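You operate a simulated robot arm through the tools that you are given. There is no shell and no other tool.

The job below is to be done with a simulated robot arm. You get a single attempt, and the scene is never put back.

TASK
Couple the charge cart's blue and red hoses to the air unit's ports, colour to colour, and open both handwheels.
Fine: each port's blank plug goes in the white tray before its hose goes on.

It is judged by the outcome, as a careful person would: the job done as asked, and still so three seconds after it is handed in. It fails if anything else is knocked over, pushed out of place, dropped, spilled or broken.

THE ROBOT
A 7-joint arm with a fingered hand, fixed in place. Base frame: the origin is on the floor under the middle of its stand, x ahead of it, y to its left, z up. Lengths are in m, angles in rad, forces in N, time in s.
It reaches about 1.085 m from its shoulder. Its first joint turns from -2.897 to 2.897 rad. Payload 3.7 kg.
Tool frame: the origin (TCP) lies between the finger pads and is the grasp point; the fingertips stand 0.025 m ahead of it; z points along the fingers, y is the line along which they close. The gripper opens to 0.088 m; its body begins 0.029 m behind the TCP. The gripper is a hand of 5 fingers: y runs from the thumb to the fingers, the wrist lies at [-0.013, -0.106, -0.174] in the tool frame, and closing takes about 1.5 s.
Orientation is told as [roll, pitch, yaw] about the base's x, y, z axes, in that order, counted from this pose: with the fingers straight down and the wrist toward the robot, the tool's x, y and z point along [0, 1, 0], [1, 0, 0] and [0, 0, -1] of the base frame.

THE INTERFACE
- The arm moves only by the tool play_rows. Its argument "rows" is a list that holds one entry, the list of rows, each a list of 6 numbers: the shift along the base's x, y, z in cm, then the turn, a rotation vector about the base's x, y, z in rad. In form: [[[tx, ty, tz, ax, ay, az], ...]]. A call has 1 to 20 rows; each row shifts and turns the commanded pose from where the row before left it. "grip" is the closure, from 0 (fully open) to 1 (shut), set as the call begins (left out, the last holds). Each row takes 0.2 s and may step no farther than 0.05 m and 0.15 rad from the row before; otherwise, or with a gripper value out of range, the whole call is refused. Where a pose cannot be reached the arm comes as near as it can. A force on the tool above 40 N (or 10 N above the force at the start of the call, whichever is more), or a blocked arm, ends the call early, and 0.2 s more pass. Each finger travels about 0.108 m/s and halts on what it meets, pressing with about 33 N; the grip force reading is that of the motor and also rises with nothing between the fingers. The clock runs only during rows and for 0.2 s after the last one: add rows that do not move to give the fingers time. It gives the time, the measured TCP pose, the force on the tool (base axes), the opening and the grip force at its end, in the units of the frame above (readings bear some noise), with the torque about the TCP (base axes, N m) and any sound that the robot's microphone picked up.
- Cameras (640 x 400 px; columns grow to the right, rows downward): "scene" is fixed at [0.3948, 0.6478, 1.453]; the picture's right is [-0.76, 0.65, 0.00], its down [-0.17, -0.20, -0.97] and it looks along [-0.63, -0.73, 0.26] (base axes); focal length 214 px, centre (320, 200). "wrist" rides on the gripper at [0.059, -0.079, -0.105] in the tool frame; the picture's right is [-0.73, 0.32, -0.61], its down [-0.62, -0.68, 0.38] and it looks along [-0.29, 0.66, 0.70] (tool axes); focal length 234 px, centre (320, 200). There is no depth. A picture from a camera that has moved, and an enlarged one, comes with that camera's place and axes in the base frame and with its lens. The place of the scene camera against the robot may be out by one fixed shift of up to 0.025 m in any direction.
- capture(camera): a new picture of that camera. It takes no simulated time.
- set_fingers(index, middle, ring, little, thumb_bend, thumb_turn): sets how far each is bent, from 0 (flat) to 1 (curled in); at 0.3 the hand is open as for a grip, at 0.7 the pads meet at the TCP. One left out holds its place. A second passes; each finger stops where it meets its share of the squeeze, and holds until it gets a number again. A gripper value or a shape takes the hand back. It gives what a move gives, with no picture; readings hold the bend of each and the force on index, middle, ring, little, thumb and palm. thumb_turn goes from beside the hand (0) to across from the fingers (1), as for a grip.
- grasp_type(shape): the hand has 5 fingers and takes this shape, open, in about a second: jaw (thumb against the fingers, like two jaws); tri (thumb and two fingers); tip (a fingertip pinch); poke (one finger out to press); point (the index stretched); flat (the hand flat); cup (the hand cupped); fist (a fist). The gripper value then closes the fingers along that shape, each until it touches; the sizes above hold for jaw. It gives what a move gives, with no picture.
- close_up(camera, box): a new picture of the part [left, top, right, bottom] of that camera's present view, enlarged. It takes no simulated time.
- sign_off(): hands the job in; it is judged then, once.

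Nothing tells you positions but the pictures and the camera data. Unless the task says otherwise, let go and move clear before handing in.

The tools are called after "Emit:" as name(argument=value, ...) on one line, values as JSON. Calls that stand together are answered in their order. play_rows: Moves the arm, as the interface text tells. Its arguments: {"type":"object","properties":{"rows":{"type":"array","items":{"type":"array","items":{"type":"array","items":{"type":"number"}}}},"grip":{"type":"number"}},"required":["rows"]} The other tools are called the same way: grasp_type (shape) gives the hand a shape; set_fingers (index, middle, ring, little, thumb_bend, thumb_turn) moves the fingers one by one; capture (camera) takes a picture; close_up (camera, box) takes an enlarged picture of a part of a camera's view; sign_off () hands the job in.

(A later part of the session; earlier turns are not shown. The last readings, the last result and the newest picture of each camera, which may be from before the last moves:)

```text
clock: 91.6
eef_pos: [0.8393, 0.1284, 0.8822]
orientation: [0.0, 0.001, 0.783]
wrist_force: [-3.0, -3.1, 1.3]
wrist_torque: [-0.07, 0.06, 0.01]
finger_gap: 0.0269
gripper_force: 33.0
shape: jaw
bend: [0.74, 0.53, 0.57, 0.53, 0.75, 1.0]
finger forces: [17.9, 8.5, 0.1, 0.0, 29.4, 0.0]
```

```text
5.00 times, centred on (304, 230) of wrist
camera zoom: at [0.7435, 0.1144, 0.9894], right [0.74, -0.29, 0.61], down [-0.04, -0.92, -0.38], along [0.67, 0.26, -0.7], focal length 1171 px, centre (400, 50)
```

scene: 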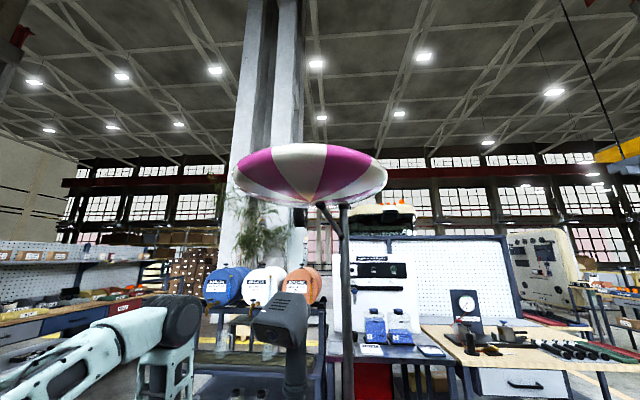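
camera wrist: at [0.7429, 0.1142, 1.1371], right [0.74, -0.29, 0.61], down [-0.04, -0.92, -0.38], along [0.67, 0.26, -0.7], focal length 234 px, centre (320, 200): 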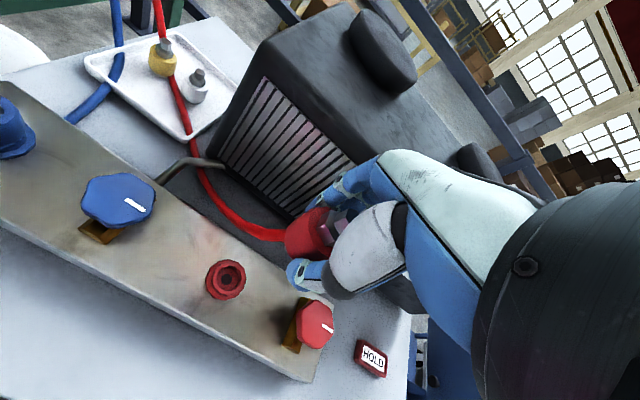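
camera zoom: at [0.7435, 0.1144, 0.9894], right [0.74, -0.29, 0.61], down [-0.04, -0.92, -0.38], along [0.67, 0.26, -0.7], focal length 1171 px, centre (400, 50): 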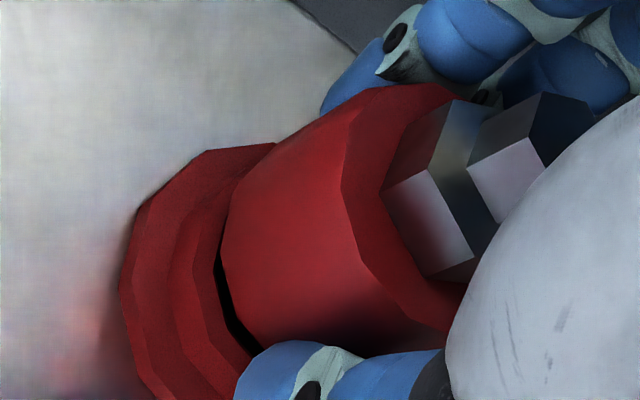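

A small sideways reaction shows the coupler wants to be slightly nearer the robot; I shift half a millimetre that way and keep inserting.

Emit:
play_rows(rows=[[[-0.05, -0.05, -0.1, 0, 0, 0], [0, 0, -0.1, 0, 0, 0], [0, 0, 0, 0, 0, 0]]])

Emit:
play_rows(rows=[[[0, 0, -0.1, 0, 0, 0], [0, 0, -0.1, 0, 0, 0], [0, 0, 0, 0, 0, 0]]])

Emit:
close_up(camera="wrist", box=[240, 190, 368, 270])

```text
clock: 92.4
eef_pos: [0.8392, 0.129, 0.8801]
orientation: [-0.002, -0.001, 0.783]
wrist_force: [-0.2, -1.4, 11.6]
wrist_torque: [-0.01, -0.01, 0.0]
finger_gap: 0.0275
gripper_force: 33.2
shape: jaw
bend: [0.74, 0.53, 0.57, 0.53, 0.75, 1.0]
finger forces: [19.4, 10.8, 0.1, 0.0, 29.7, 0.0]
```

```text
clock: 93.2
eef_pos: [0.8375, 0.1284, 0.8804]
orientation: [-0.002, -0.002, 0.783]
wrist_force: [-1.6, -1.2, 26.3]
wrist_torque: [-0.02, -0.11, 0.04]
finger_gap: 0.0287
gripper_force: 33.1
shape: jaw
bend: [0.74, 0.52, 0.57, 0.53, 0.75, 1.0]
finger forces: [19.6, 17.2, 0.1, 0.0, 37.3, 0.1]
```

```text
5.00 times, centred on (304, 230) of wrist
camera zoom: at [0.7427, 0.1141, 0.9866], right [0.74, -0.29, 0.61], down [-0.04, -0.92, -0.38], along [0.67, 0.26, -0.69], focal length 1171 px, centre (400, 50)
```

zoom: 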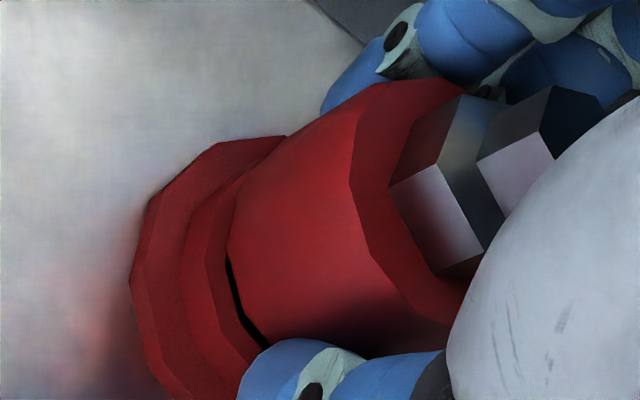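

As with blue, it's on but needs a final press from above. I relax, release, and rise.

Emit:
play_rows(rows=[[[0, 0, 0.1, 0, 0, 0], [0, 0, 0.1, 0, 0, 0], [0, 0, 0, 0, 0, 0]]])

Emit:
play_rows(rows=[[[0, 0, 0, 0, 0, 0], [0, 0, 0, 0, 0, 0], [0, 0, 0, 0, 0, 0], [0, 0, 0, 0, 0, 0], [0, 0, 0, 0, 0, 0], [0, 0, 0, 0, 0, 0]]], grip=0)

Emit:
play_rows(rows=[[[0, 0, 1, 0, 0, 0], [0, 0, 2, 0, 0, 0], [0, 0, 3, 0, 0, 0], [0, 0, 3, 0, 0, 0], [0, 0, 1, 0, 0, 0], [0, 0, 0, 0, 0, 0]]])

Emit:
capture(camera="wrist")

Emit:
close_up(camera="wrist", box=[190, 230, 318, 310])

```text
clock: 94.0
eef_pos: [0.8393, 0.1281, 0.88]
orientation: [-0.001, -0.002, 0.782]
wrist_force: [1.3, -0.9, 14.2]
wrist_torque: [0.06, -0.15, 0.0]
finger_gap: 0.0289
gripper_force: 33.0
shape: jaw
bend: [0.74, 0.51, 0.57, 0.53, 0.76, 1.0]
finger forces: [19.7, 15.2, 0.1, 0.1, 29.9, 0.0]
```

```text
clock: 95.4
eef_pos: [0.8386, 0.1289, 0.8812]
orientation: [0.001, -0.001, 0.783]
wrist_force: [0.4, 0.7, 0.1]
wrist_torque: [-0.01, -0.02, 0.03]
finger_gap: 0.0876
gripper_force: 0.0
shape: jaw
bend: [0.3, 0.3, 0.3, 0.3, 0.3, 0.98]
finger forces: [0.0, 0.0, 0.1, 0.0, 0.0, 0.1]
```

```text
clock: 96.8
eef_pos: [0.838, 0.1296, 0.98]
orientation: [0.001, -0.001, 0.781]
wrist_force: [0.8, 0.0, 0.7]
wrist_torque: [0.02, 0.01, -0.03]
finger_gap: 0.0876
gripper_force: 0.1
shape: jaw
bend: [0.3, 0.3, 0.3, 0.3, 0.3, 0.98]
finger forces: [0.0, 0.1, 0.0, 0.0, 0.0, 0.0]
```

```text
taken
camera wrist: at [0.7431, 0.1141, 1.0876], right [0.74, -0.29, 0.61], down [-0.04, -0.92, -0.38], along [0.67, 0.26, -0.7], focal length 234 px, centre (320, 200)
```

wrist: 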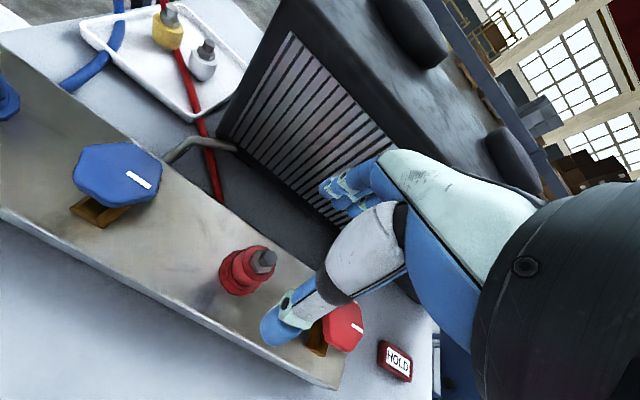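

```text
5.00 times, centred on (254, 270) of wrist
camera zoom: at [0.7431, 0.1141, 1.0876], right [0.74, -0.29, 0.61], down [-0.04, -0.92, -0.38], along [0.67, 0.26, -0.7], focal length 1171 px, centre (650, -150)
```

zoom: 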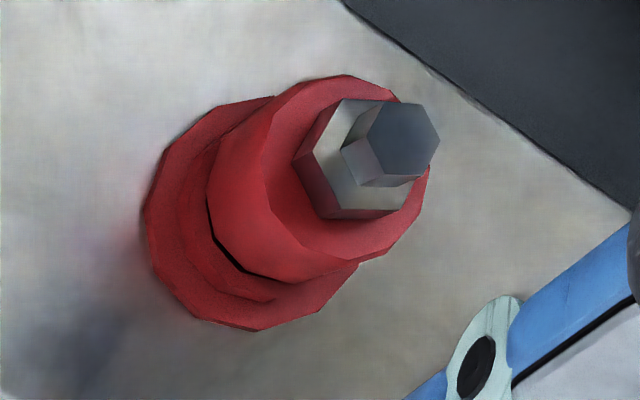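

Same slight gap on the near side; I close the fingers and press on the red hex as I did for blue.

Emit:
play_rows(rows=[[[0.1, -0.5, 0, 0, 0, 0], [0, 0, 0, 0, 0, 0], [0, 0, 0, 0, 0, 0], [0, 0, 0, 0, 0, 0], [0, 0, 0, 0, 0, 0], [0, 0, 0, 0, 0, 0], [0, 0, 0, 0, 0, 0], [0, 0, 0, 0, 0, 0]]], grip=1)

Emit:
play_rows(rows=[[[0, 0, -2, 0, 0, 0], [0, 0, -2, 0, 0, 0], [0, 0, -1, 0, 0, 0], [0, 0, 0, 0, 0, 0]]])

Emit:
close_up(camera="wrist", box=[220, 190, 380, 290])

```text
clock: 98.6
eef_pos: [0.8413, 0.1227, 0.9799]
orientation: [0.0, 0.001, 0.782]
wrist_force: [0.0, 0.3, -0.3]
wrist_torque: [-0.01, -0.01, 0.01]
finger_gap: 0.0
gripper_force: 32.8
shape: jaw
bend: [0.7, 0.7, 0.7, 0.7, 0.73, 1.0]
finger forces: [0.0, 0.0, 0.1, 0.0, 0.1, 0.0]
```

```text
clock: 99.6
eef_pos: [0.8398, 0.1227, 0.9311]
orientation: [0.001, 0.001, 0.781]
wrist_force: [0.2, 0.1, 0.7]
wrist_torque: [-0.02, 0.01, 0.0]
finger_gap: 0.0
gripper_force: 32.7
shape: jaw
bend: [0.7, 0.7, 0.7, 0.7, 0.73, 1.0]
finger forces: [0.1, 0.0, 0.0, 0.0, 0.1, 0.0]
```

```text
4.00 times, centred on (300, 240) of wrist
camera zoom: at [0.7444, 0.1087, 1.0376], right [0.74, -0.29, 0.61], down [-0.04, -0.92, -0.38], along [0.67, 0.26, -0.7], focal length 937 px, centre (400, 40)
```

zoom: 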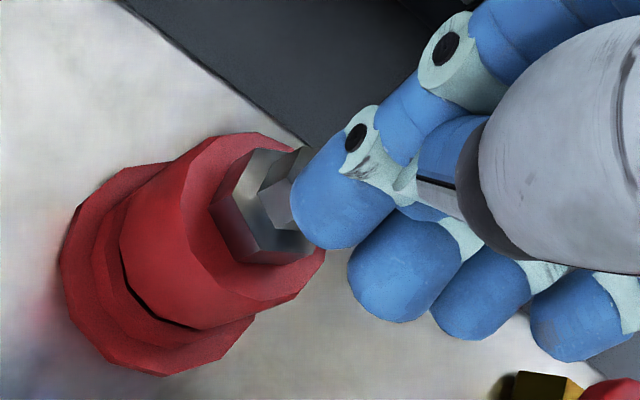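

Emit:
play_rows(rows=[[[0, 0, -0.2, 0, 0, 0], [0, 0, -0.2, 0, 0, 0], [0, 0, -0.1, 0, 0, 0], [0, 0, 0, 0, 0, 0]]])

Emit:
play_rows(rows=[[[0, 0, -0.2, 0, 0, 0], [0, 0, -0.1, 0, 0, 0], [0, 0, 0, 0, 0, 0]]])

Emit:
close_up(camera="wrist", box=[220, 190, 380, 290])

```text
clock: 100.6
eef_pos: [0.8399, 0.1249, 0.9263]
orientation: [0.0, 0.002, 0.783]
wrist_force: [1.5, 1.3, 7.5]
wrist_torque: [0.03, -0.02, -0.03]
finger_gap: 0.0002
gripper_force: 32.8
shape: jaw
bend: [0.7, 0.7, 0.7, 0.7, 0.73, 1.0]
finger forces: [8.1, 0.1, 0.0, 0.0, 0.1, 0.0]
```

```text
clock: 101.4
eef_pos: [0.8404, 0.1246, 0.9248]
orientation: [-0.003, -0.003, 0.78]
wrist_force: [8.4, 6.4, 36.4]
wrist_torque: [0.18, -0.04, -0.03]
finger_gap: 0.0001
gripper_force: 33.3
shape: jaw
bend: [0.7, 0.7, 0.7, 0.7, 0.73, 1.0]
finger forces: [35.7, 0.0, 0.1, 0.1, 0.0, 0.0]
```

```text
4.00 times, centred on (300, 240) of wrist
camera zoom: at [0.744, 0.1099, 1.0314], right [0.74, -0.29, 0.61], down [-0.04, -0.92, -0.38], along [0.67, 0.26, -0.69], focal length 937 px, centre (400, 40)
```

zoom: 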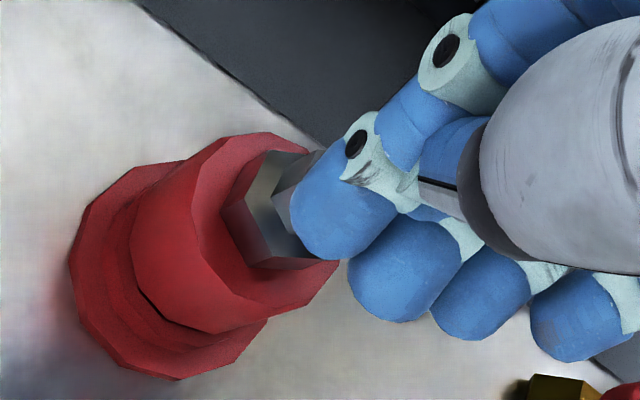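

The red coupler is fully home. I lift off, open the hand and move above the blue handwheel, turning the hand so I have plenty of counter-clockwise travel.

Emit:
play_rows(rows=[[[0, 0, 0.5, 0, 0, 0], [0, 0, 2, 0, 0, 0], [0, 0, 4, 0, 0, 0], [0, 0, 0, 0, 0, 0]]])

Emit:
close_up(camera="wrist", box=[190, 230, 318, 310])

Emit:
play_rows(rows=[[[-1.78, 1.9, 0, 0, 0, -0.136], [-1.78, 1.9, 0, 0, 0, -0.136], [-1.78, 1.9, 0, 0, 0, -0.136], [-1.78, 1.9, 0, 0, 0, -0.136], [-1.78, 1.9, 0, 0, 0, -0.136], [0, 0, 0, 0, 0, 0], [0, 0, 0, 0, 0, 0]]], grip=0)

Emit:
capture(camera="wrist")

```text
clock: 102.4
eef_pos: [0.8381, 0.1236, 0.9878]
orientation: [-0.002, 0.003, 0.781]
wrist_force: [-0.8, 0.3, -0.2]
wrist_torque: [0.01, -0.03, 0.0]
finger_gap: 0.0
gripper_force: 32.9
shape: jaw
bend: [0.7, 0.7, 0.7, 0.7, 0.73, 1.0]
finger forces: [0.0, 0.0, 0.0, 0.0, 0.1, 0.1]
```

```text
5.00 times, centred on (254, 270) of wrist
camera zoom: at [0.7436, 0.1087, 1.0948], right [0.74, -0.29, 0.61], down [-0.04, -0.92, -0.38], along [0.67, 0.26, -0.7], focal length 1171 px, centre (650, -150)
```

zoom: 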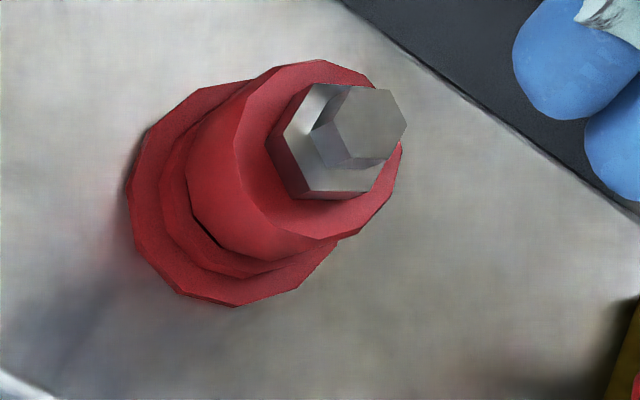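

```text
clock: 104.0
eef_pos: [0.7497, 0.219, 0.987]
orientation: [0.001, 0.001, 0.101]
wrist_force: [-0.1, 0.0, 0.2]
wrist_torque: [-0.02, 0.01, -0.03]
finger_gap: 0.0878
gripper_force: 0.1
shape: jaw
bend: [0.3, 0.3, 0.3, 0.3, 0.3, 0.98]
finger forces: [0.1, 0.1, 0.0, 0.1, 0.0, 0.0]
```

```text
taken
camera wrist: at [0.6681, 0.2686, 1.0937], right [0.4, -0.69, 0.61], down [-0.61, -0.69, -0.38], along [0.68, -0.22, -0.7], focal length 234 px, centre (320, 200)
```

wrist: 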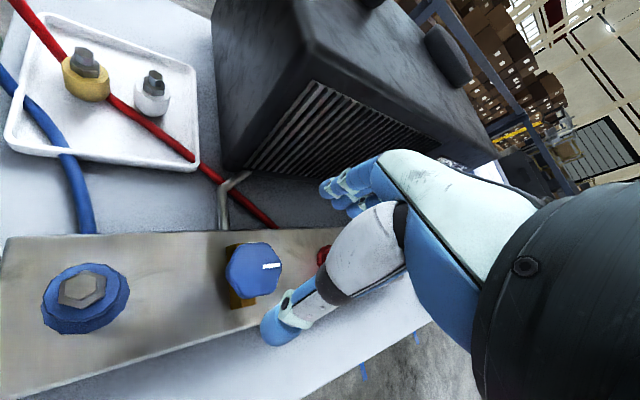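

Emit:
close_up(camera="wrist", box=[20, 240, 148, 320])

Emit:
close_up(camera="wrist", box=[200, 230, 328, 310])

Emit:
close_up(camera="wrist", box=[0, 10, 200, 135])

```text
5.00 times, centred on (84, 280) of wrist
camera zoom: at [0.6681, 0.2686, 1.0937], right [0.4, -0.69, 0.61], down [-0.61, -0.69, -0.38], along [0.68, -0.22, -0.7], focal length 1171 px, centre (1500, -200)
```

zoom: 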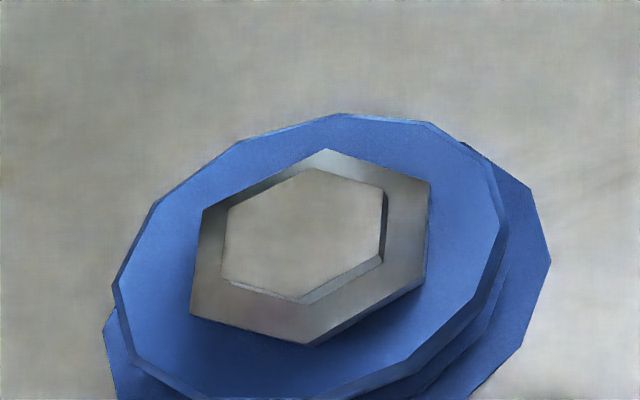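

```text
5.00 times, centred on (264, 270) of wrist
camera zoom: at [0.6681, 0.2686, 1.0937], right [0.4, -0.69, 0.61], down [-0.61, -0.69, -0.38], along [0.68, -0.22, -0.7], focal length 1171 px, centre (600, -150)
```

zoom: 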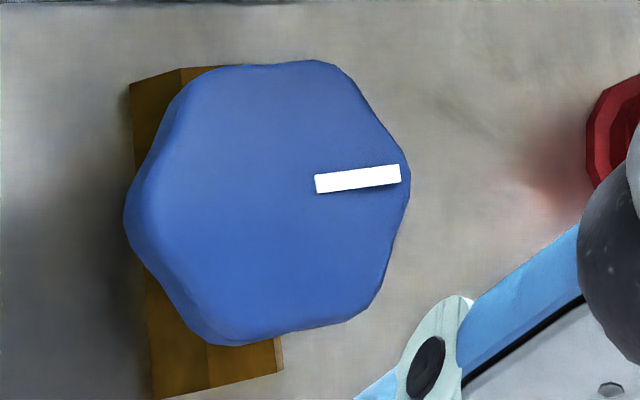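

```text
3.20 times, centred on (100, 72) of wrist
camera zoom: at [0.6681, 0.2686, 1.0937], right [0.4, -0.69, 0.61], down [-0.61, -0.69, -0.38], along [0.68, -0.22, -0.7], focal length 749 px, centre (1024, 608)
```

zoom: 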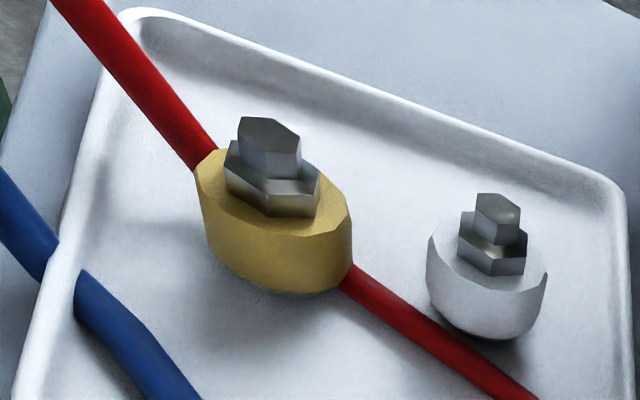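

Both couplers sit concentric on their ports and both plugs stand in the tray (the hoses just drape visually over it). The blue knob is at (0.7506, 0.219), top z≈0.885; I descend to grip its rim.

Emit:
play_rows(rows=[[[0.08, 0, -3, 0, 0, 0], [0, 0, -2.5, 0, 0, 0], [0, 0, -2, 0, 0, 0], [0, 0, -1.2, 0, 0, 0], [0, 0, -0.5, 0, 0, 0], [0, 0, 0, 0, 0, 0]]])

Emit:
capture(camera="wrist")

Emit:
close_up(camera="wrist", box=[220, 160, 420, 285])

```text
clock: 105.4
eef_pos: [0.7508, 0.2189, 0.8946]
orientation: [0.0, 0.001, 0.101]
wrist_force: [0.0, 0.1, 0.1]
wrist_torque: [-0.04, -0.02, -0.02]
finger_gap: 0.0878
gripper_force: 0.0
shape: jaw
bend: [0.3, 0.3, 0.3, 0.3, 0.3, 0.98]
finger forces: [0.0, 0.0, 0.0, 0.0, 0.0, 0.0]
```

```text
taken
camera wrist: at [0.6685, 0.2688, 1.0022], right [0.4, -0.69, 0.61], down [-0.61, -0.69, -0.38], along [0.68, -0.22, -0.7], focal length 234 px, centre (320, 200)
```

wrist: 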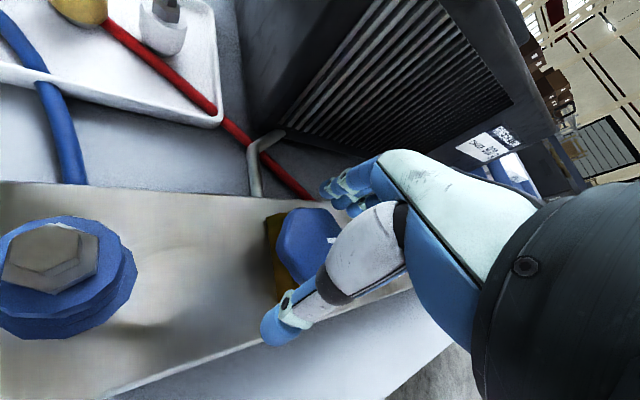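

```text
3.20 times, centred on (320, 222) of wrist
camera zoom: at [0.6685, 0.2688, 1.0022], right [0.4, -0.69, 0.61], down [-0.61, -0.69, -0.38], along [0.68, -0.22, -0.7], focal length 749 px, centre (320, 128)
```

zoom: 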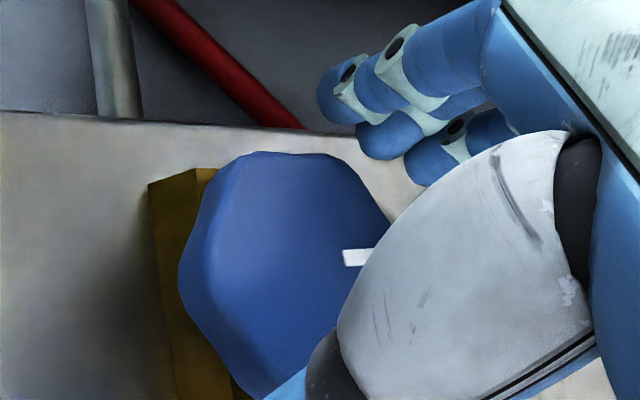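

The knob lies between thumb and fingers. I close on it.

Emit:
play_rows(rows=[[[0, 0, 0, 0, 0, 0], [0, 0, 0, 0, 0, 0], [0, 0, 0, 0, 0, 0], [0, 0, 0, 0, 0, 0], [0, 0, 0, 0, 0, 0], [0, 0, 0, 0, 0, 0], [0, 0, 0, 0, 0, 0]]], grip=1)

Emit:
close_up(camera="wrist", box=[220, 160, 420, 285])

```text
clock: 107.0
eef_pos: [0.75, 0.2183, 0.894]
orientation: [0.0, 0.001, 0.1]
wrist_force: [-6.2, -2.2, -2.9]
wrist_torque: [-0.02, 0.08, -0.02]
finger_gap: 0.0398
gripper_force: 32.9
shape: jaw
bend: [0.74, 0.48, 0.52, 0.48, 0.71, 1.0]
finger forces: [15.9, 7.9, 0.1, 0.1, 31.1, 0.0]
```

```text
3.20 times, centred on (320, 222) of wrist
camera zoom: at [0.6683, 0.2688, 1.0023], right [0.4, -0.69, 0.61], down [-0.61, -0.69, -0.38], along [0.68, -0.22, -0.7], focal length 749 px, centre (320, 128)
```

zoom: 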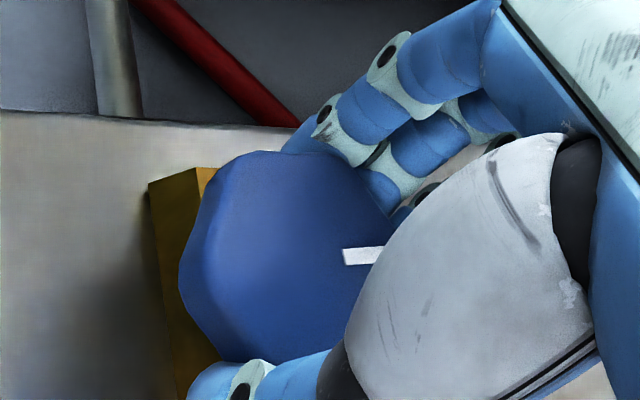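

Gripped on both sides. I turn counter-clockwise (opening direction) a little first to feel the resistance.

Emit:
play_rows(rows=[[[0, 0, 0, 0, 0, 0.06], [0, 0, 0, 0, 0, 0.06], [0, 0, 0, 0, 0, 0.06], [0, 0, 0, 0, 0, 0]]])

Emit:
close_up(camera="wrist", box=[220, 160, 420, 285])

```text
clock: 108.0
eef_pos: [0.7506, 0.2198, 0.8956]
orientation: [0.0, -0.001, 0.281]
wrist_force: [-5.1, -2.8, -2.2]
wrist_torque: [-0.05, 0.07, -0.03]
finger_gap: 0.0395
gripper_force: 32.3
shape: jaw
bend: [0.74, 0.48, 0.52, 0.48, 0.71, 1.0]
finger forces: [16.3, 8.0, 0.1, 0.0, 30.2, 0.0]
```

```text
3.20 times, centred on (320, 222) of wrist
camera zoom: at [0.6607, 0.2524, 1.0023], right [0.51, -0.61, 0.61], down [-0.48, -0.79, -0.38], along [0.71, -0.1, -0.7], focal length 749 px, centre (320, 128)
```

zoom: 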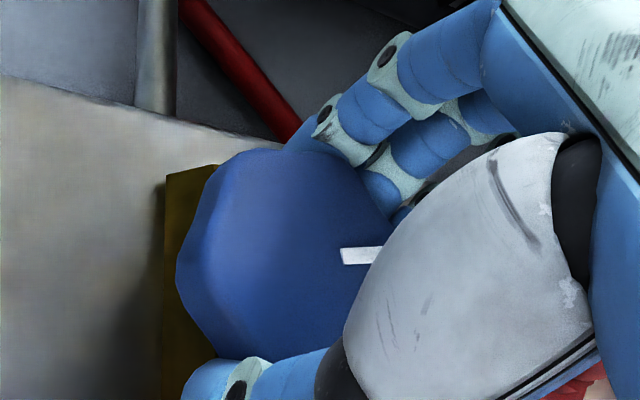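

The knob turns freely with the hand. I continue counter-clockwise.

Emit:
play_rows(rows=[[[0, 0, 0, 0, 0, 0.1], [0, 0, 0, 0, 0, 0.1], [0, 0, 0, 0, 0, 0.1], [0, 0, 0, 0, 0, 0.1], [0, 0, 0, 0, 0, 0.1], [0, 0, 0, 0, 0, 0.1], [0, 0, 0, 0, 0, 0.1], [0, 0, 0, 0, 0, 0.1], [0, 0, 0, 0, 0, 0.1], [0, 0, 0, 0, 0, 0]]])

Emit:
close_up(camera="wrist", box=[220, 160, 420, 285])

```text
clock: 110.2
eef_pos: [0.7493, 0.2198, 0.8952]
orientation: [0.001, 0.001, 1.183]
wrist_force: [-1.2, -1.3, -0.7]
wrist_torque: [0.01, -0.02, -0.04]
finger_gap: 0.0392
gripper_force: 33.0
shape: jaw
bend: [0.74, 0.48, 0.52, 0.48, 0.71, 0.99]
finger forces: [19.3, 9.2, 0.0, 0.0, 29.6, 0.0]
```

```text
3.20 times, centred on (320, 222) of wrist
camera zoom: at [0.6691, 0.1672, 1.0024], right [0.79, 0.02, 0.61], down [0.32, -0.87, -0.38], along [0.52, 0.5, -0.7], focal length 749 px, centre (320, 128)
```

zoom: 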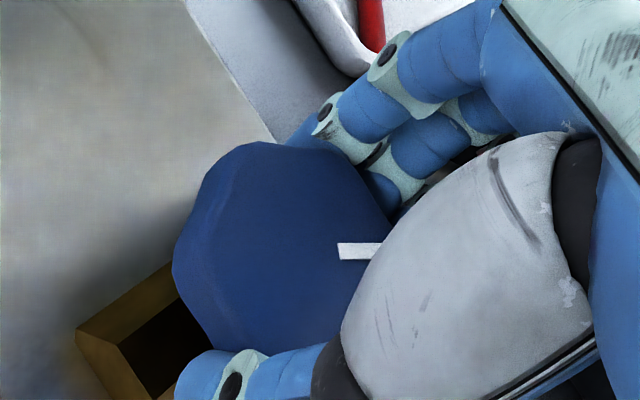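

About 60° so far with no end stop. I keep turning.

Emit:
play_rows(rows=[[[0, 0, 0, 0, 0, 0.1], [0, 0, 0, 0, 0, 0.1], [0, 0, 0, 0, 0, 0.1], [0, 0, 0, 0, 0, 0.1], [0, 0, 0, 0, 0, 0.1], [0, 0, 0, 0, 0, 0]]])

Emit:
close_up(camera="wrist", box=[220, 160, 420, 285])

```text
clock: 111.6
eef_pos: [0.7498, 0.2189, 0.8945]
orientation: [-0.001, 0.0, 1.682]
wrist_force: [0.5, 0.4, 2.1]
wrist_torque: [0.06, 0.0, -0.05]
finger_gap: 0.0394
gripper_force: 33.3
shape: jaw
bend: [0.74, 0.48, 0.52, 0.48, 0.72, 0.99]
finger forces: [19.8, 10.1, 0.0, 0.0, 29.4, 0.0]
```

```text
3.20 times, centred on (320, 222) of wrist
camera zoom: at [0.7039, 0.1331, 1.0022], right [0.68, 0.4, 0.61], down [0.7, -0.61, -0.38], along [0.21, 0.69, -0.7], focal length 749 px, centre (320, 128)
```

zoom: 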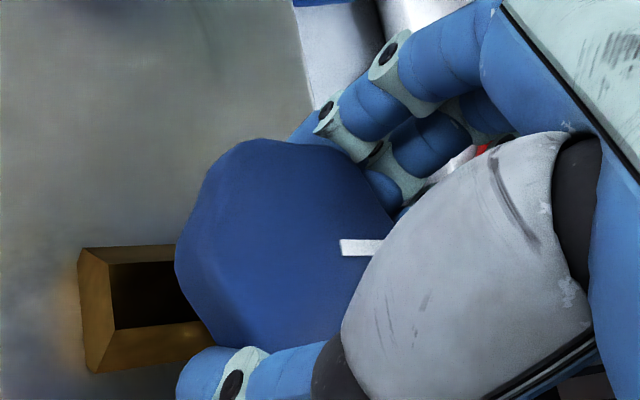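

A quarter turn done, still no stop. I turn further as the wrist allows.

Emit:
play_rows(rows=[[[0, 0, 0, 0, 0, 0.1], [0, 0, 0, 0, 0, 0.1], [0, 0, 0, 0, 0, 0.1], [0, 0, 0, 0, 0, 0.1], [0, 0, 0, 0, 0, 0.1], [0, 0, 0, 0, 0, 0]]])

Emit:
close_up(camera="wrist", box=[220, 160, 420, 285])

```text
clock: 113.0
eef_pos: [0.7513, 0.2182, 0.8955]
orientation: [0.003, -0.001, 2.183]
wrist_force: [11.5, 4.1, 0.7]
wrist_torque: [0.16, -0.24, -0.33]
finger_gap: 0.038
gripper_force: 33.0
shape: jaw
bend: [0.74, 0.48, 0.52, 0.48, 0.73, 0.93]
finger forces: [15.8, 13.5, 0.1, 0.1, 30.2, 0.0]
```

```text
3.20 times, centred on (320, 222) of wrist
camera zoom: at [0.7504, 0.1197, 1.0019], right [0.41, 0.68, 0.61], down [0.9, -0.2, -0.38], along [-0.14, 0.7, -0.7], focal length 749 px, centre (320, 128)
```

zoom: 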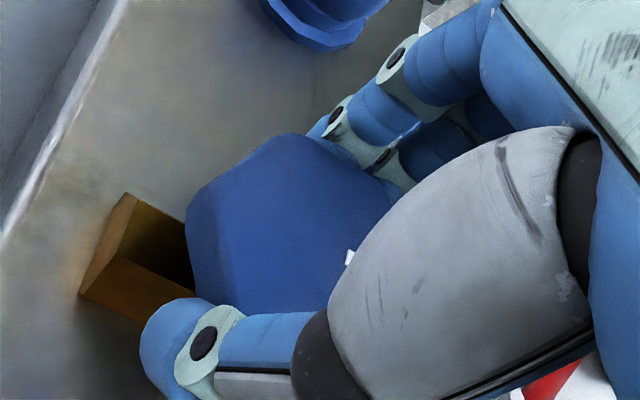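

Torque has risen and the mark slipped slightly in the grip: the wheel has reached its open stop. I release and look at the pointer.

Emit:
play_rows(rows=[[[0, 0, 0, 0, 0, -0.1], [0, 0, 0, 0, 0, 0]]])

Emit:
play_rows(rows=[[[0, 0, 0, 0, 0, 0], [0, 0, 0, 0, 0, 0], [0, 0, 0, 0, 0, 0], [0, 0, 0, 0, 0, 0], [0, 0, 0, 0, 0, 0], [0, 0, 1, 0, 0, 0], [0, 0, 3, 0, 0, 0], [0, 0, 4, 0, 0, 0], [0, 0, 0, 0, 0, 0]]], grip=0)

Emit:
capture(camera="wrist")

```text
clock: 113.6
eef_pos: [0.7491, 0.2183, 0.8954]
orientation: [0.001, 0.0, 2.082]
wrist_force: [4.1, -3.0, 1.5]
wrist_torque: [-0.01, -0.06, -0.08]
finger_gap: 0.0384
gripper_force: 32.5
shape: jaw
bend: [0.74, 0.48, 0.52, 0.48, 0.73, 0.95]
finger forces: [16.6, 11.9, 0.0, 0.0, 33.5, 0.0]
```

```text
clock: 115.6
eef_pos: [0.752, 0.2181, 0.9746]
orientation: [0.001, 0.0, 2.082]
wrist_force: [-0.7, 0.0, -0.2]
wrist_torque: [0.03, 0.0, 0.01]
finger_gap: 0.0875
gripper_force: 0.0
shape: jaw
bend: [0.3, 0.3, 0.3, 0.3, 0.3, 0.98]
finger forces: [0.1, 0.1, 0.0, 0.1, 0.0, 0.0]
```

```text
taken
camera wrist: at [0.7413, 0.1195, 1.0824], right [0.47, 0.64, 0.61], down [0.88, -0.29, -0.38], along [-0.07, 0.71, -0.7], focal length 234 px, centre (320, 200)
```

wrist: 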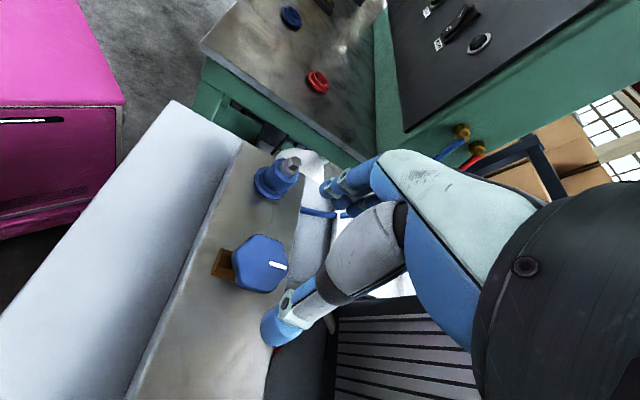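

The pointer has swung from along the manifold to roughly across it (about 100°). I regrip to confirm it's truly at its stop.

Emit:
play_rows(rows=[[[-0.1, 0.08, -3, 0, 0, 0], [0, 0, -3, 0, 0, 0], [0, 0, -2, 0, 0, 0], [0, 0, 0, 0, 0, 0]]])

Emit:
play_rows(rows=[[[0, 0, 0, 0, 0, 0], [0, 0, 0, 0, 0, 0], [0, 0, 0, 0, 0, 0], [0, 0, 0, 0, 0, 0], [0, 0, 0, 0, 0, 0], [0, 0, 0, 0, 0, 0], [0, 0, 0, 0, 0, 0]]], grip=1)

Emit:
close_up(camera="wrist", box=[220, 160, 420, 285])

Emit:
play_rows(rows=[[[0, 0, 0, 0, 0, 0.05], [0, 0, 0, 0, 0, 0.05], [0, 0, 0, 0, 0, 0]]])

Emit:
close_up(camera="wrist", box=[220, 160, 420, 285])

```text
clock: 116.6
eef_pos: [0.7506, 0.2191, 0.895]
orientation: [0.0, 0.0, 2.083]
wrist_force: [-0.2, 0.6, 0.1]
wrist_torque: [0.01, 0.01, -0.02]
finger_gap: 0.0876
gripper_force: 0.0
shape: jaw
bend: [0.3, 0.3, 0.3, 0.3, 0.3, 0.98]
finger forces: [0.1, 0.0, 0.0, 0.0, 0.0, 0.0]
```

```text
clock: 118.2
eef_pos: [0.7506, 0.2192, 0.8942]
orientation: [-0.002, -0.002, 2.082]
wrist_force: [4.2, -5.1, -2.5]
wrist_torque: [-0.1, -0.04, 0.0]
finger_gap: 0.0395
gripper_force: 32.8
shape: jaw
bend: [0.74, 0.47, 0.5, 0.47, 0.71, 1.0]
finger forces: [15.5, 8.9, 0.1, 0.0, 30.4, 0.0]
```

```text
3.20 times, centred on (320, 222) of wrist
camera zoom: at [0.7404, 0.1206, 1.0025], right [0.47, 0.64, 0.61], down [0.88, -0.29, -0.38], along [-0.07, 0.71, -0.7], focal length 749 px, centre (320, 128)
```

zoom: 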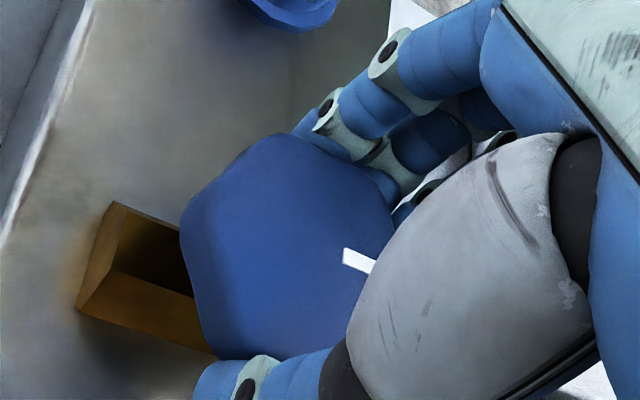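

```text
clock: 119.0
eef_pos: [0.7507, 0.2182, 0.8946]
orientation: [0.0, 0.001, 2.182]
wrist_force: [10.1, -1.9, -0.1]
wrist_torque: [-0.04, -0.19, -0.19]
finger_gap: 0.0396
gripper_force: 32.9
shape: jaw
bend: [0.74, 0.48, 0.5, 0.47, 0.71, 1.0]
finger forces: [15.0, 9.9, 0.0, 0.0, 29.9, 0.0]
```

```text
3.20 times, centred on (320, 222) of wrist
camera zoom: at [0.7503, 0.1202, 1.0024], right [0.41, 0.68, 0.61], down [0.9, -0.2, -0.38], along [-0.14, 0.7, -0.7], focal length 749 px, centre (320, 128)
```

zoom: 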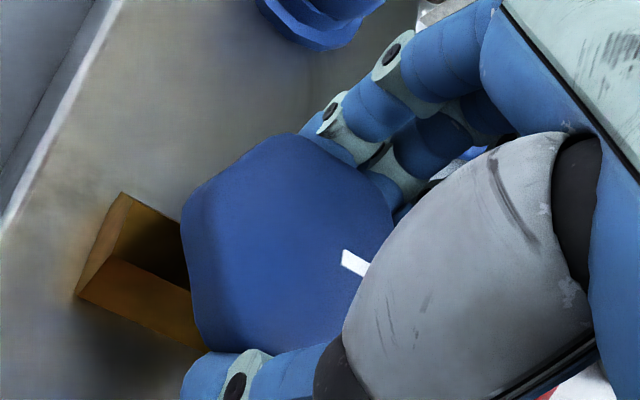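

Torque rises at once, so it's at the open stop. I let go without turning back and rise.

Emit:
play_rows(rows=[[[0, 0, 0, 0, 0, 0], [0, 0, 0, 0, 0, 0], [0, 0, 0, 0, 0, 0], [0, 0, 0, 0, 0, 0], [0, 0, 0, 0, 0, 0], [0, 0, 1, 0, 0, 0], [0, 0, 3, 0, 0, 0], [0, 0, 4, 0, 0, 0], [0, 0, 2, 0, 0, 0], [0, 0, 0, 0, 0, 0]]], grip=0)

Emit:
capture(camera="wrist")

Emit:
close_up(camera="wrist", box=[200, 140, 328, 300])

```text
clock: 121.2
eef_pos: [0.7507, 0.2196, 0.9943]
orientation: [0.0, 0.0, 2.182]
wrist_force: [0.0, 0.0, -0.2]
wrist_torque: [-0.01, -0.01, 0.0]
finger_gap: 0.0878
gripper_force: 0.1
shape: jaw
bend: [0.3, 0.3, 0.3, 0.3, 0.3, 0.98]
finger forces: [0.0, 0.0, 0.0, 0.0, 0.0, 0.1]
```

```text
taken
camera wrist: at [0.7496, 0.1208, 1.1025], right [0.41, 0.68, 0.61], down [0.9, -0.2, -0.38], along [-0.14, 0.7, -0.7], focal length 234 px, centre (320, 200)
```

wrist: 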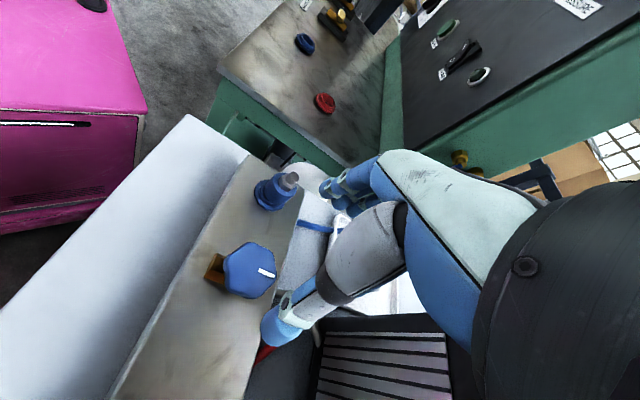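

```text
2.50 times, centred on (264, 220) of wrist
camera zoom: at [0.7496, 0.1208, 1.1025], right [0.41, 0.68, 0.61], down [0.9, -0.2, -0.38], along [-0.14, 0.7, -0.7], focal length 585 px, centre (460, 150)
```

zoom: 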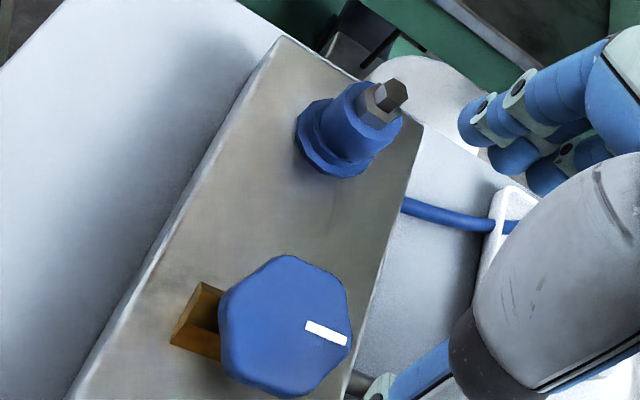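

The blue pointer is now turned a quarter turn (across the manifold), at its stop. I check the blue coupler from this new angle and then go to the red wheel.

Emit:
close_up(camera="wrist", box=[240, 160, 320, 210])

Emit:
play_rows(rows=[[[3.0, -2.0, 0, 0, 0, -0.14], [3.0, -2.0, 0, 0, 0, -0.14], [3.0, -2.0, 0, 0, 0, -0.14], [3.0, -2.0, 0, 0, 0, -0.14], [3.0, -2.0, 0, 0, 0, -0.14], [1.8, -4.0, 0, 0, 0, -0.14], [0, -2.4, 0, 0, 0, -0.14], [0, 0, 0, 0, 0, -0.14], [0, 0, 0, 0, 0, -0.14], [0, 0, 0, 0, 0, -0.14], [0, 0, 0, 0, 0, -0.14], [0, 0, 0, 0, 0, -0.14], [0, 0, 0, 0, 0, -0.14], [0, 0, 0, 0, 0, -0.14], [0, 0, 0, 0, 0, -0.1], [0, 0, 0, 0, 0, 0]]])

Emit:
capture(camera="wrist")

```text
8.00 times, centred on (280, 185) of wrist
camera zoom: at [0.7496, 0.1208, 1.1025], right [0.41, 0.68, 0.61], down [0.9, -0.2, -0.38], along [-0.14, 0.7, -0.7], focal length 1873 px, centre (640, 320)
```

zoom: 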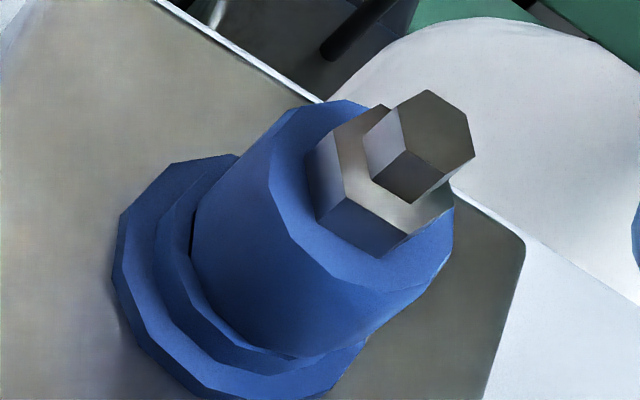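

```text
clock: 124.6
eef_pos: [0.9182, 0.0545, 0.9944]
orientation: [-0.002, 0.001, 0.121]
wrist_force: [0.1, -0.2, -0.5]
wrist_torque: [-0.02, 0.01, -0.04]
finger_gap: 0.0881
gripper_force: 0.1
shape: jaw
bend: [0.3, 0.3, 0.3, 0.3, 0.3, 0.98]
finger forces: [0.0, 0.0, 0.0, 0.0, 0.0, 0.0]
```

```text
taken
camera wrist: at [0.8351, 0.1035, 1.1023], right [0.41, -0.68, 0.61], down [-0.6, -0.7, -0.38], along [0.69, -0.21, -0.7], focal length 234 px, centre (320, 200)
```

wrist: 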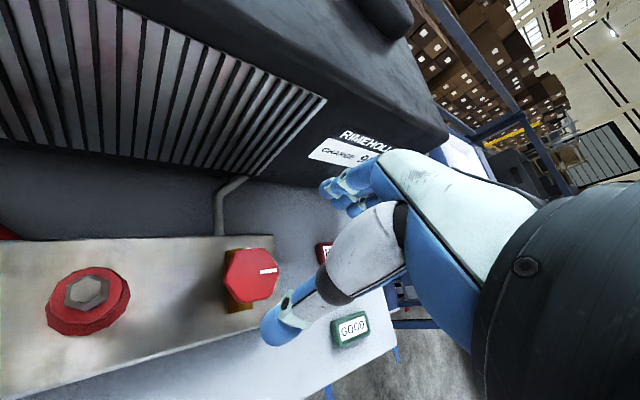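

The red knob is directly under the hand. I descend and grip its rim.

Emit:
play_rows(rows=[[[0, 0, -3, 0, 0, 0], [0, 0, -3, 0, 0, 0], [0, 0, -2, 0, 0, 0], [0, 0, -1.3, 0, 0, 0], [0, 0, -0.6, 0, 0, 0], [0, 0, 0, 0, 0, 0]]])

Emit:
close_up(camera="wrist", box=[220, 160, 420, 285])

Emit:
play_rows(rows=[[[0, 0, 0, 0, 0, 0], [0, 0, 0, 0, 0, 0], [0, 0, 0, 0, 0, 0], [0, 0, 0, 0, 0, 0], [0, 0, 0, 0, 0, 0], [0, 0, 0, 0, 0, 0], [0, 0, 0, 0, 0, 0]]], grip=1)

Emit:
close_up(camera="wrist", box=[220, 160, 420, 285])

```text
clock: 126.0
eef_pos: [0.9182, 0.0555, 0.8943]
orientation: [0.001, 0.0, 0.122]
wrist_force: [0.1, -0.6, -0.3]
wrist_torque: [0.0, -0.02, -0.03]
finger_gap: 0.0878
gripper_force: 0.1
shape: jaw
bend: [0.3, 0.3, 0.3, 0.3, 0.3, 0.98]
finger forces: [0.0, 0.0, 0.0, 0.1, 0.1, 0.0]
```

```text
3.20 times, centred on (320, 222) of wrist
camera zoom: at [0.835, 0.1033, 1.0029], right [0.41, -0.68, 0.61], down [-0.6, -0.7, -0.38], along [0.69, -0.21, -0.7], focal length 749 px, centre (320, 128)
```

zoom: 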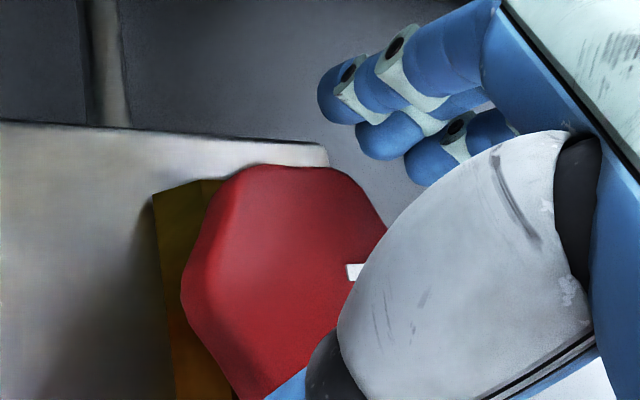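

```text
clock: 127.6
eef_pos: [0.9175, 0.0549, 0.896]
orientation: [0.0, 0.0, 0.124]
wrist_force: [-6.2, -2.4, -2.3]
wrist_torque: [-0.04, 0.09, -0.02]
finger_gap: 0.0401
gripper_force: 33.2
shape: jaw
bend: [0.74, 0.48, 0.53, 0.5, 0.68, 1.0]
finger forces: [15.7, 8.7, 0.0, 0.1, 30.8, 0.1]
```

```text
3.20 times, centred on (320, 222) of wrist
camera zoom: at [0.8349, 0.1033, 1.0029], right [0.41, -0.68, 0.61], down [-0.6, -0.7, -0.38], along [0.69, -0.21, -0.7], focal length 749 px, centre (320, 128)
```

zoom: 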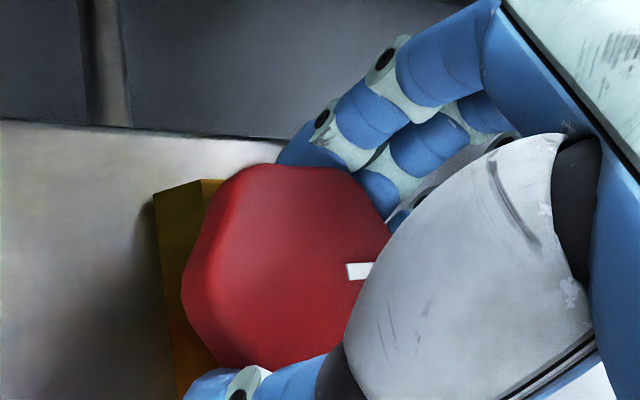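

Emit:
play_rows(rows=[[[0, 0, 0, 0, 0, 0.06], [0, 0, 0, 0, 0, 0.06], [0, 0, 0, 0, 0, 0.06], [0, 0, 0, 0, 0, 0]]])

Emit:
play_rows(rows=[[[0, 0, 0, 0, 0, 0.1], [0, 0, 0, 0, 0, 0.1], [0, 0, 0, 0, 0, 0.1], [0, 0, 0, 0, 0, 0.1], [0, 0, 0, 0, 0, 0.1], [0, 0, 0, 0, 0, 0.1], [0, 0, 0, 0, 0, 0.1], [0, 0, 0, 0, 0, 0.1], [0, 0, 0, 0, 0, 0.1], [0, 0, 0, 0, 0, 0.1], [0, 0, 0, 0, 0, 0]]])

Emit:
close_up(camera="wrist", box=[220, 160, 420, 285])

```text
clock: 128.6
eef_pos: [0.9184, 0.0557, 0.8951]
orientation: [0.0, 0.003, 0.303]
wrist_force: [-4.4, -3.6, -3.8]
wrist_torque: [-0.09, 0.07, -0.08]
finger_gap: 0.0401
gripper_force: 33.1
shape: jaw
bend: [0.74, 0.49, 0.53, 0.5, 0.69, 0.99]
finger forces: [16.8, 8.5, 0.0, 0.0, 30.0, 0.1]
```

```text
clock: 131.0
eef_pos: [0.9167, 0.0555, 0.8953]
orientation: [-0.001, -0.001, 1.303]
wrist_force: [-4.9, -2.6, -3.7]
wrist_torque: [-0.02, 0.05, -0.08]
finger_gap: 0.0396
gripper_force: 33.2
shape: jaw
bend: [0.74, 0.5, 0.53, 0.5, 0.69, 0.96]
finger forces: [18.7, 8.0, 0.0, 0.0, 30.6, 0.0]
```

```text
3.20 times, centred on (320, 222) of wrist
camera zoom: at [0.8429, -0.0059, 1.0032], right [0.79, 0.12, 0.61], down [0.42, -0.82, -0.38], along [0.45, 0.56, -0.7], focal length 749 px, centre (320, 128)
```

zoom: 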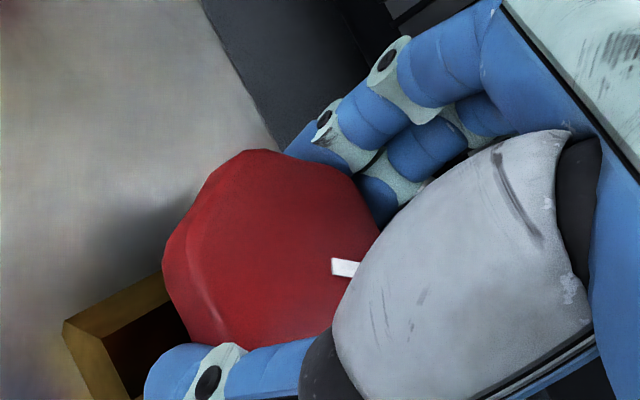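

The red wheel is turning with the hand. I continue to its stop.

Emit:
play_rows(rows=[[[0, 0, 0, 0, 0, 0.1], [0, 0, 0, 0, 0, 0.1], [0, 0, 0, 0, 0, 0.1], [0, 0, 0, 0, 0, 0.1], [0, 0, 0, 0, 0, 0.1], [0, 0, 0, 0, 0, 0]]])

Emit:
close_up(camera="wrist", box=[220, 160, 420, 285])

```text
clock: 132.4
eef_pos: [0.9184, 0.0562, 0.8972]
orientation: [0.0, -0.001, 1.805]
wrist_force: [-5.2, -1.9, -3.0]
wrist_torque: [-0.02, 0.06, -0.05]
finger_gap: 0.0393
gripper_force: 33.1
shape: jaw
bend: [0.74, 0.5, 0.53, 0.5, 0.7, 0.95]
finger forces: [19.7, 9.5, 0.1, 0.1, 30.1, 0.0]
```

```text
3.20 times, centred on (320, 222) of wrist
camera zoom: at [0.8811, -0.0356, 1.0032], right [0.63, 0.48, 0.61], down [0.76, -0.52, -0.38], along [0.13, 0.71, -0.7], focal length 749 px, centre (320, 128)
```

zoom: 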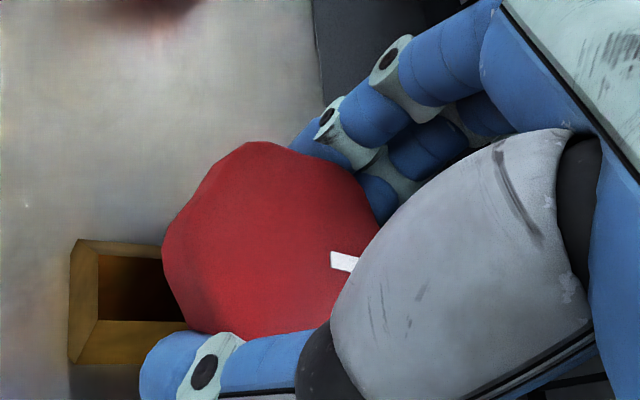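

Emit:
play_rows(rows=[[[0, 0, 0, 0, 0, 0.08], [0, 0, 0, 0, 0, 0.08], [0, 0, 0, 0, 0, 0]]])

Emit:
play_rows(rows=[[[0, 0, 0, 0, 0, 0.08], [0, 0, 0, 0, 0, 0.08], [0, 0, 0, 0, 0, 0]]])

Emit:
close_up(camera="wrist", box=[220, 160, 420, 285])

```text
clock: 133.2
eef_pos: [0.9165, 0.0556, 0.8953]
orientation: [0.002, -0.001, 1.963]
wrist_force: [-3.0, -0.4, -3.2]
wrist_torque: [0.07, 0.02, -0.16]
finger_gap: 0.0391
gripper_force: 33.1
shape: jaw
bend: [0.74, 0.5, 0.53, 0.5, 0.71, 0.94]
finger forces: [20.7, 9.2, 0.1, 0.1, 29.9, 0.0]
```

```text
clock: 134.0
eef_pos: [0.9191, 0.0555, 0.8966]
orientation: [0.0, -0.001, 2.123]
wrist_force: [1.5, 2.4, -3.5]
wrist_torque: [0.21, -0.08, -0.3]
finger_gap: 0.0377
gripper_force: 32.6
shape: jaw
bend: [0.74, 0.5, 0.53, 0.5, 0.71, 0.91]
finger forces: [18.1, 10.5, 0.0, 0.0, 30.2, 0.0]
```

```text
3.20 times, centred on (320, 222) of wrist
camera zoom: at [0.912, -0.0432, 1.003], right [0.45, 0.66, 0.61], down [0.89, -0.25, -0.38], along [-0.1, 0.71, -0.7], focal length 749 px, centre (320, 128)
```

zoom: 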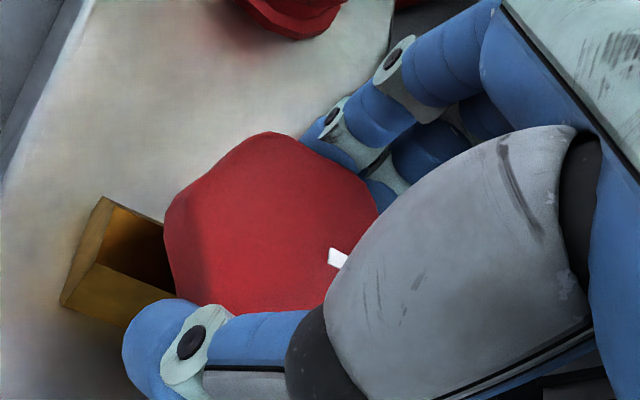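

The red wheel has hit its stop as well. I release and rise to check its pointer.

Emit:
play_rows(rows=[[[0, 0, 0, 0, 0, 0], [0, 0, 0, 0, 0, 0], [0, 0, 0, 0, 0, 0], [0, 0, 0, 0, 0, 0], [0, 0, 0, 0, 0, 0], [0, 0, 1, 0, 0, 0], [0, 0, 3, 0, 0, 0], [0, 0, 4, 0, 0, 0], [0, 0, 4, 0, 0, 0], [0, 0, 0, 0, 0, 0]]], grip=0)

Emit:
capture(camera="wrist")

Emit:
close_up(camera="wrist", box=[180, 140, 340, 300])

```text
clock: 136.2
eef_pos: [0.9178, 0.0555, 1.0157]
orientation: [-0.002, 0.0, 2.123]
wrist_force: [-0.1, -0.2, -0.4]
wrist_torque: [-0.02, 0.03, 0.0]
finger_gap: 0.0877
gripper_force: 0.1
shape: jaw
bend: [0.3, 0.3, 0.3, 0.3, 0.3, 0.98]
finger forces: [0.0, 0.1, 0.0, 0.0, 0.0, 0.1]
```

```text
taken
camera wrist: at [0.9112, -0.0433, 1.1236], right [0.45, 0.66, 0.61], down [0.89, -0.25, -0.38], along [-0.1, 0.71, -0.7], focal length 234 px, centre (320, 200)
```

wrist: 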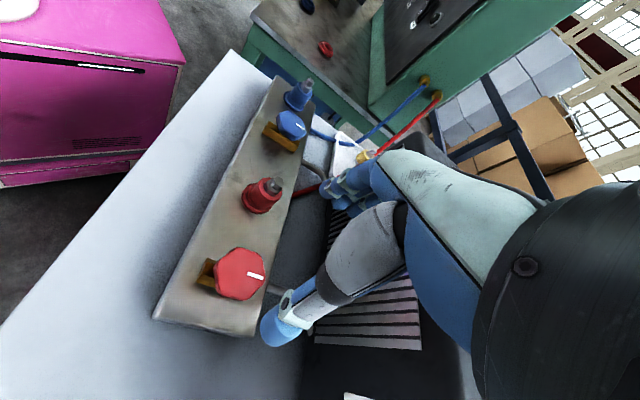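

```text
2.50 times, centred on (260, 220) of wrist
camera zoom: at [0.9112, -0.0433, 1.1236], right [0.45, 0.66, 0.61], down [0.89, -0.25, -0.38], along [-0.1, 0.71, -0.7], focal length 585 px, centre (470, 150)
```

zoom: 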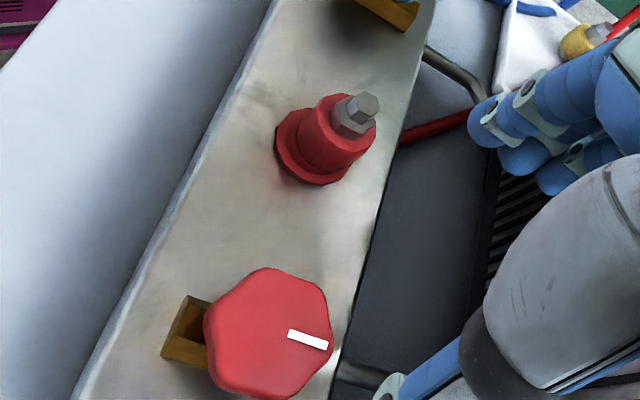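

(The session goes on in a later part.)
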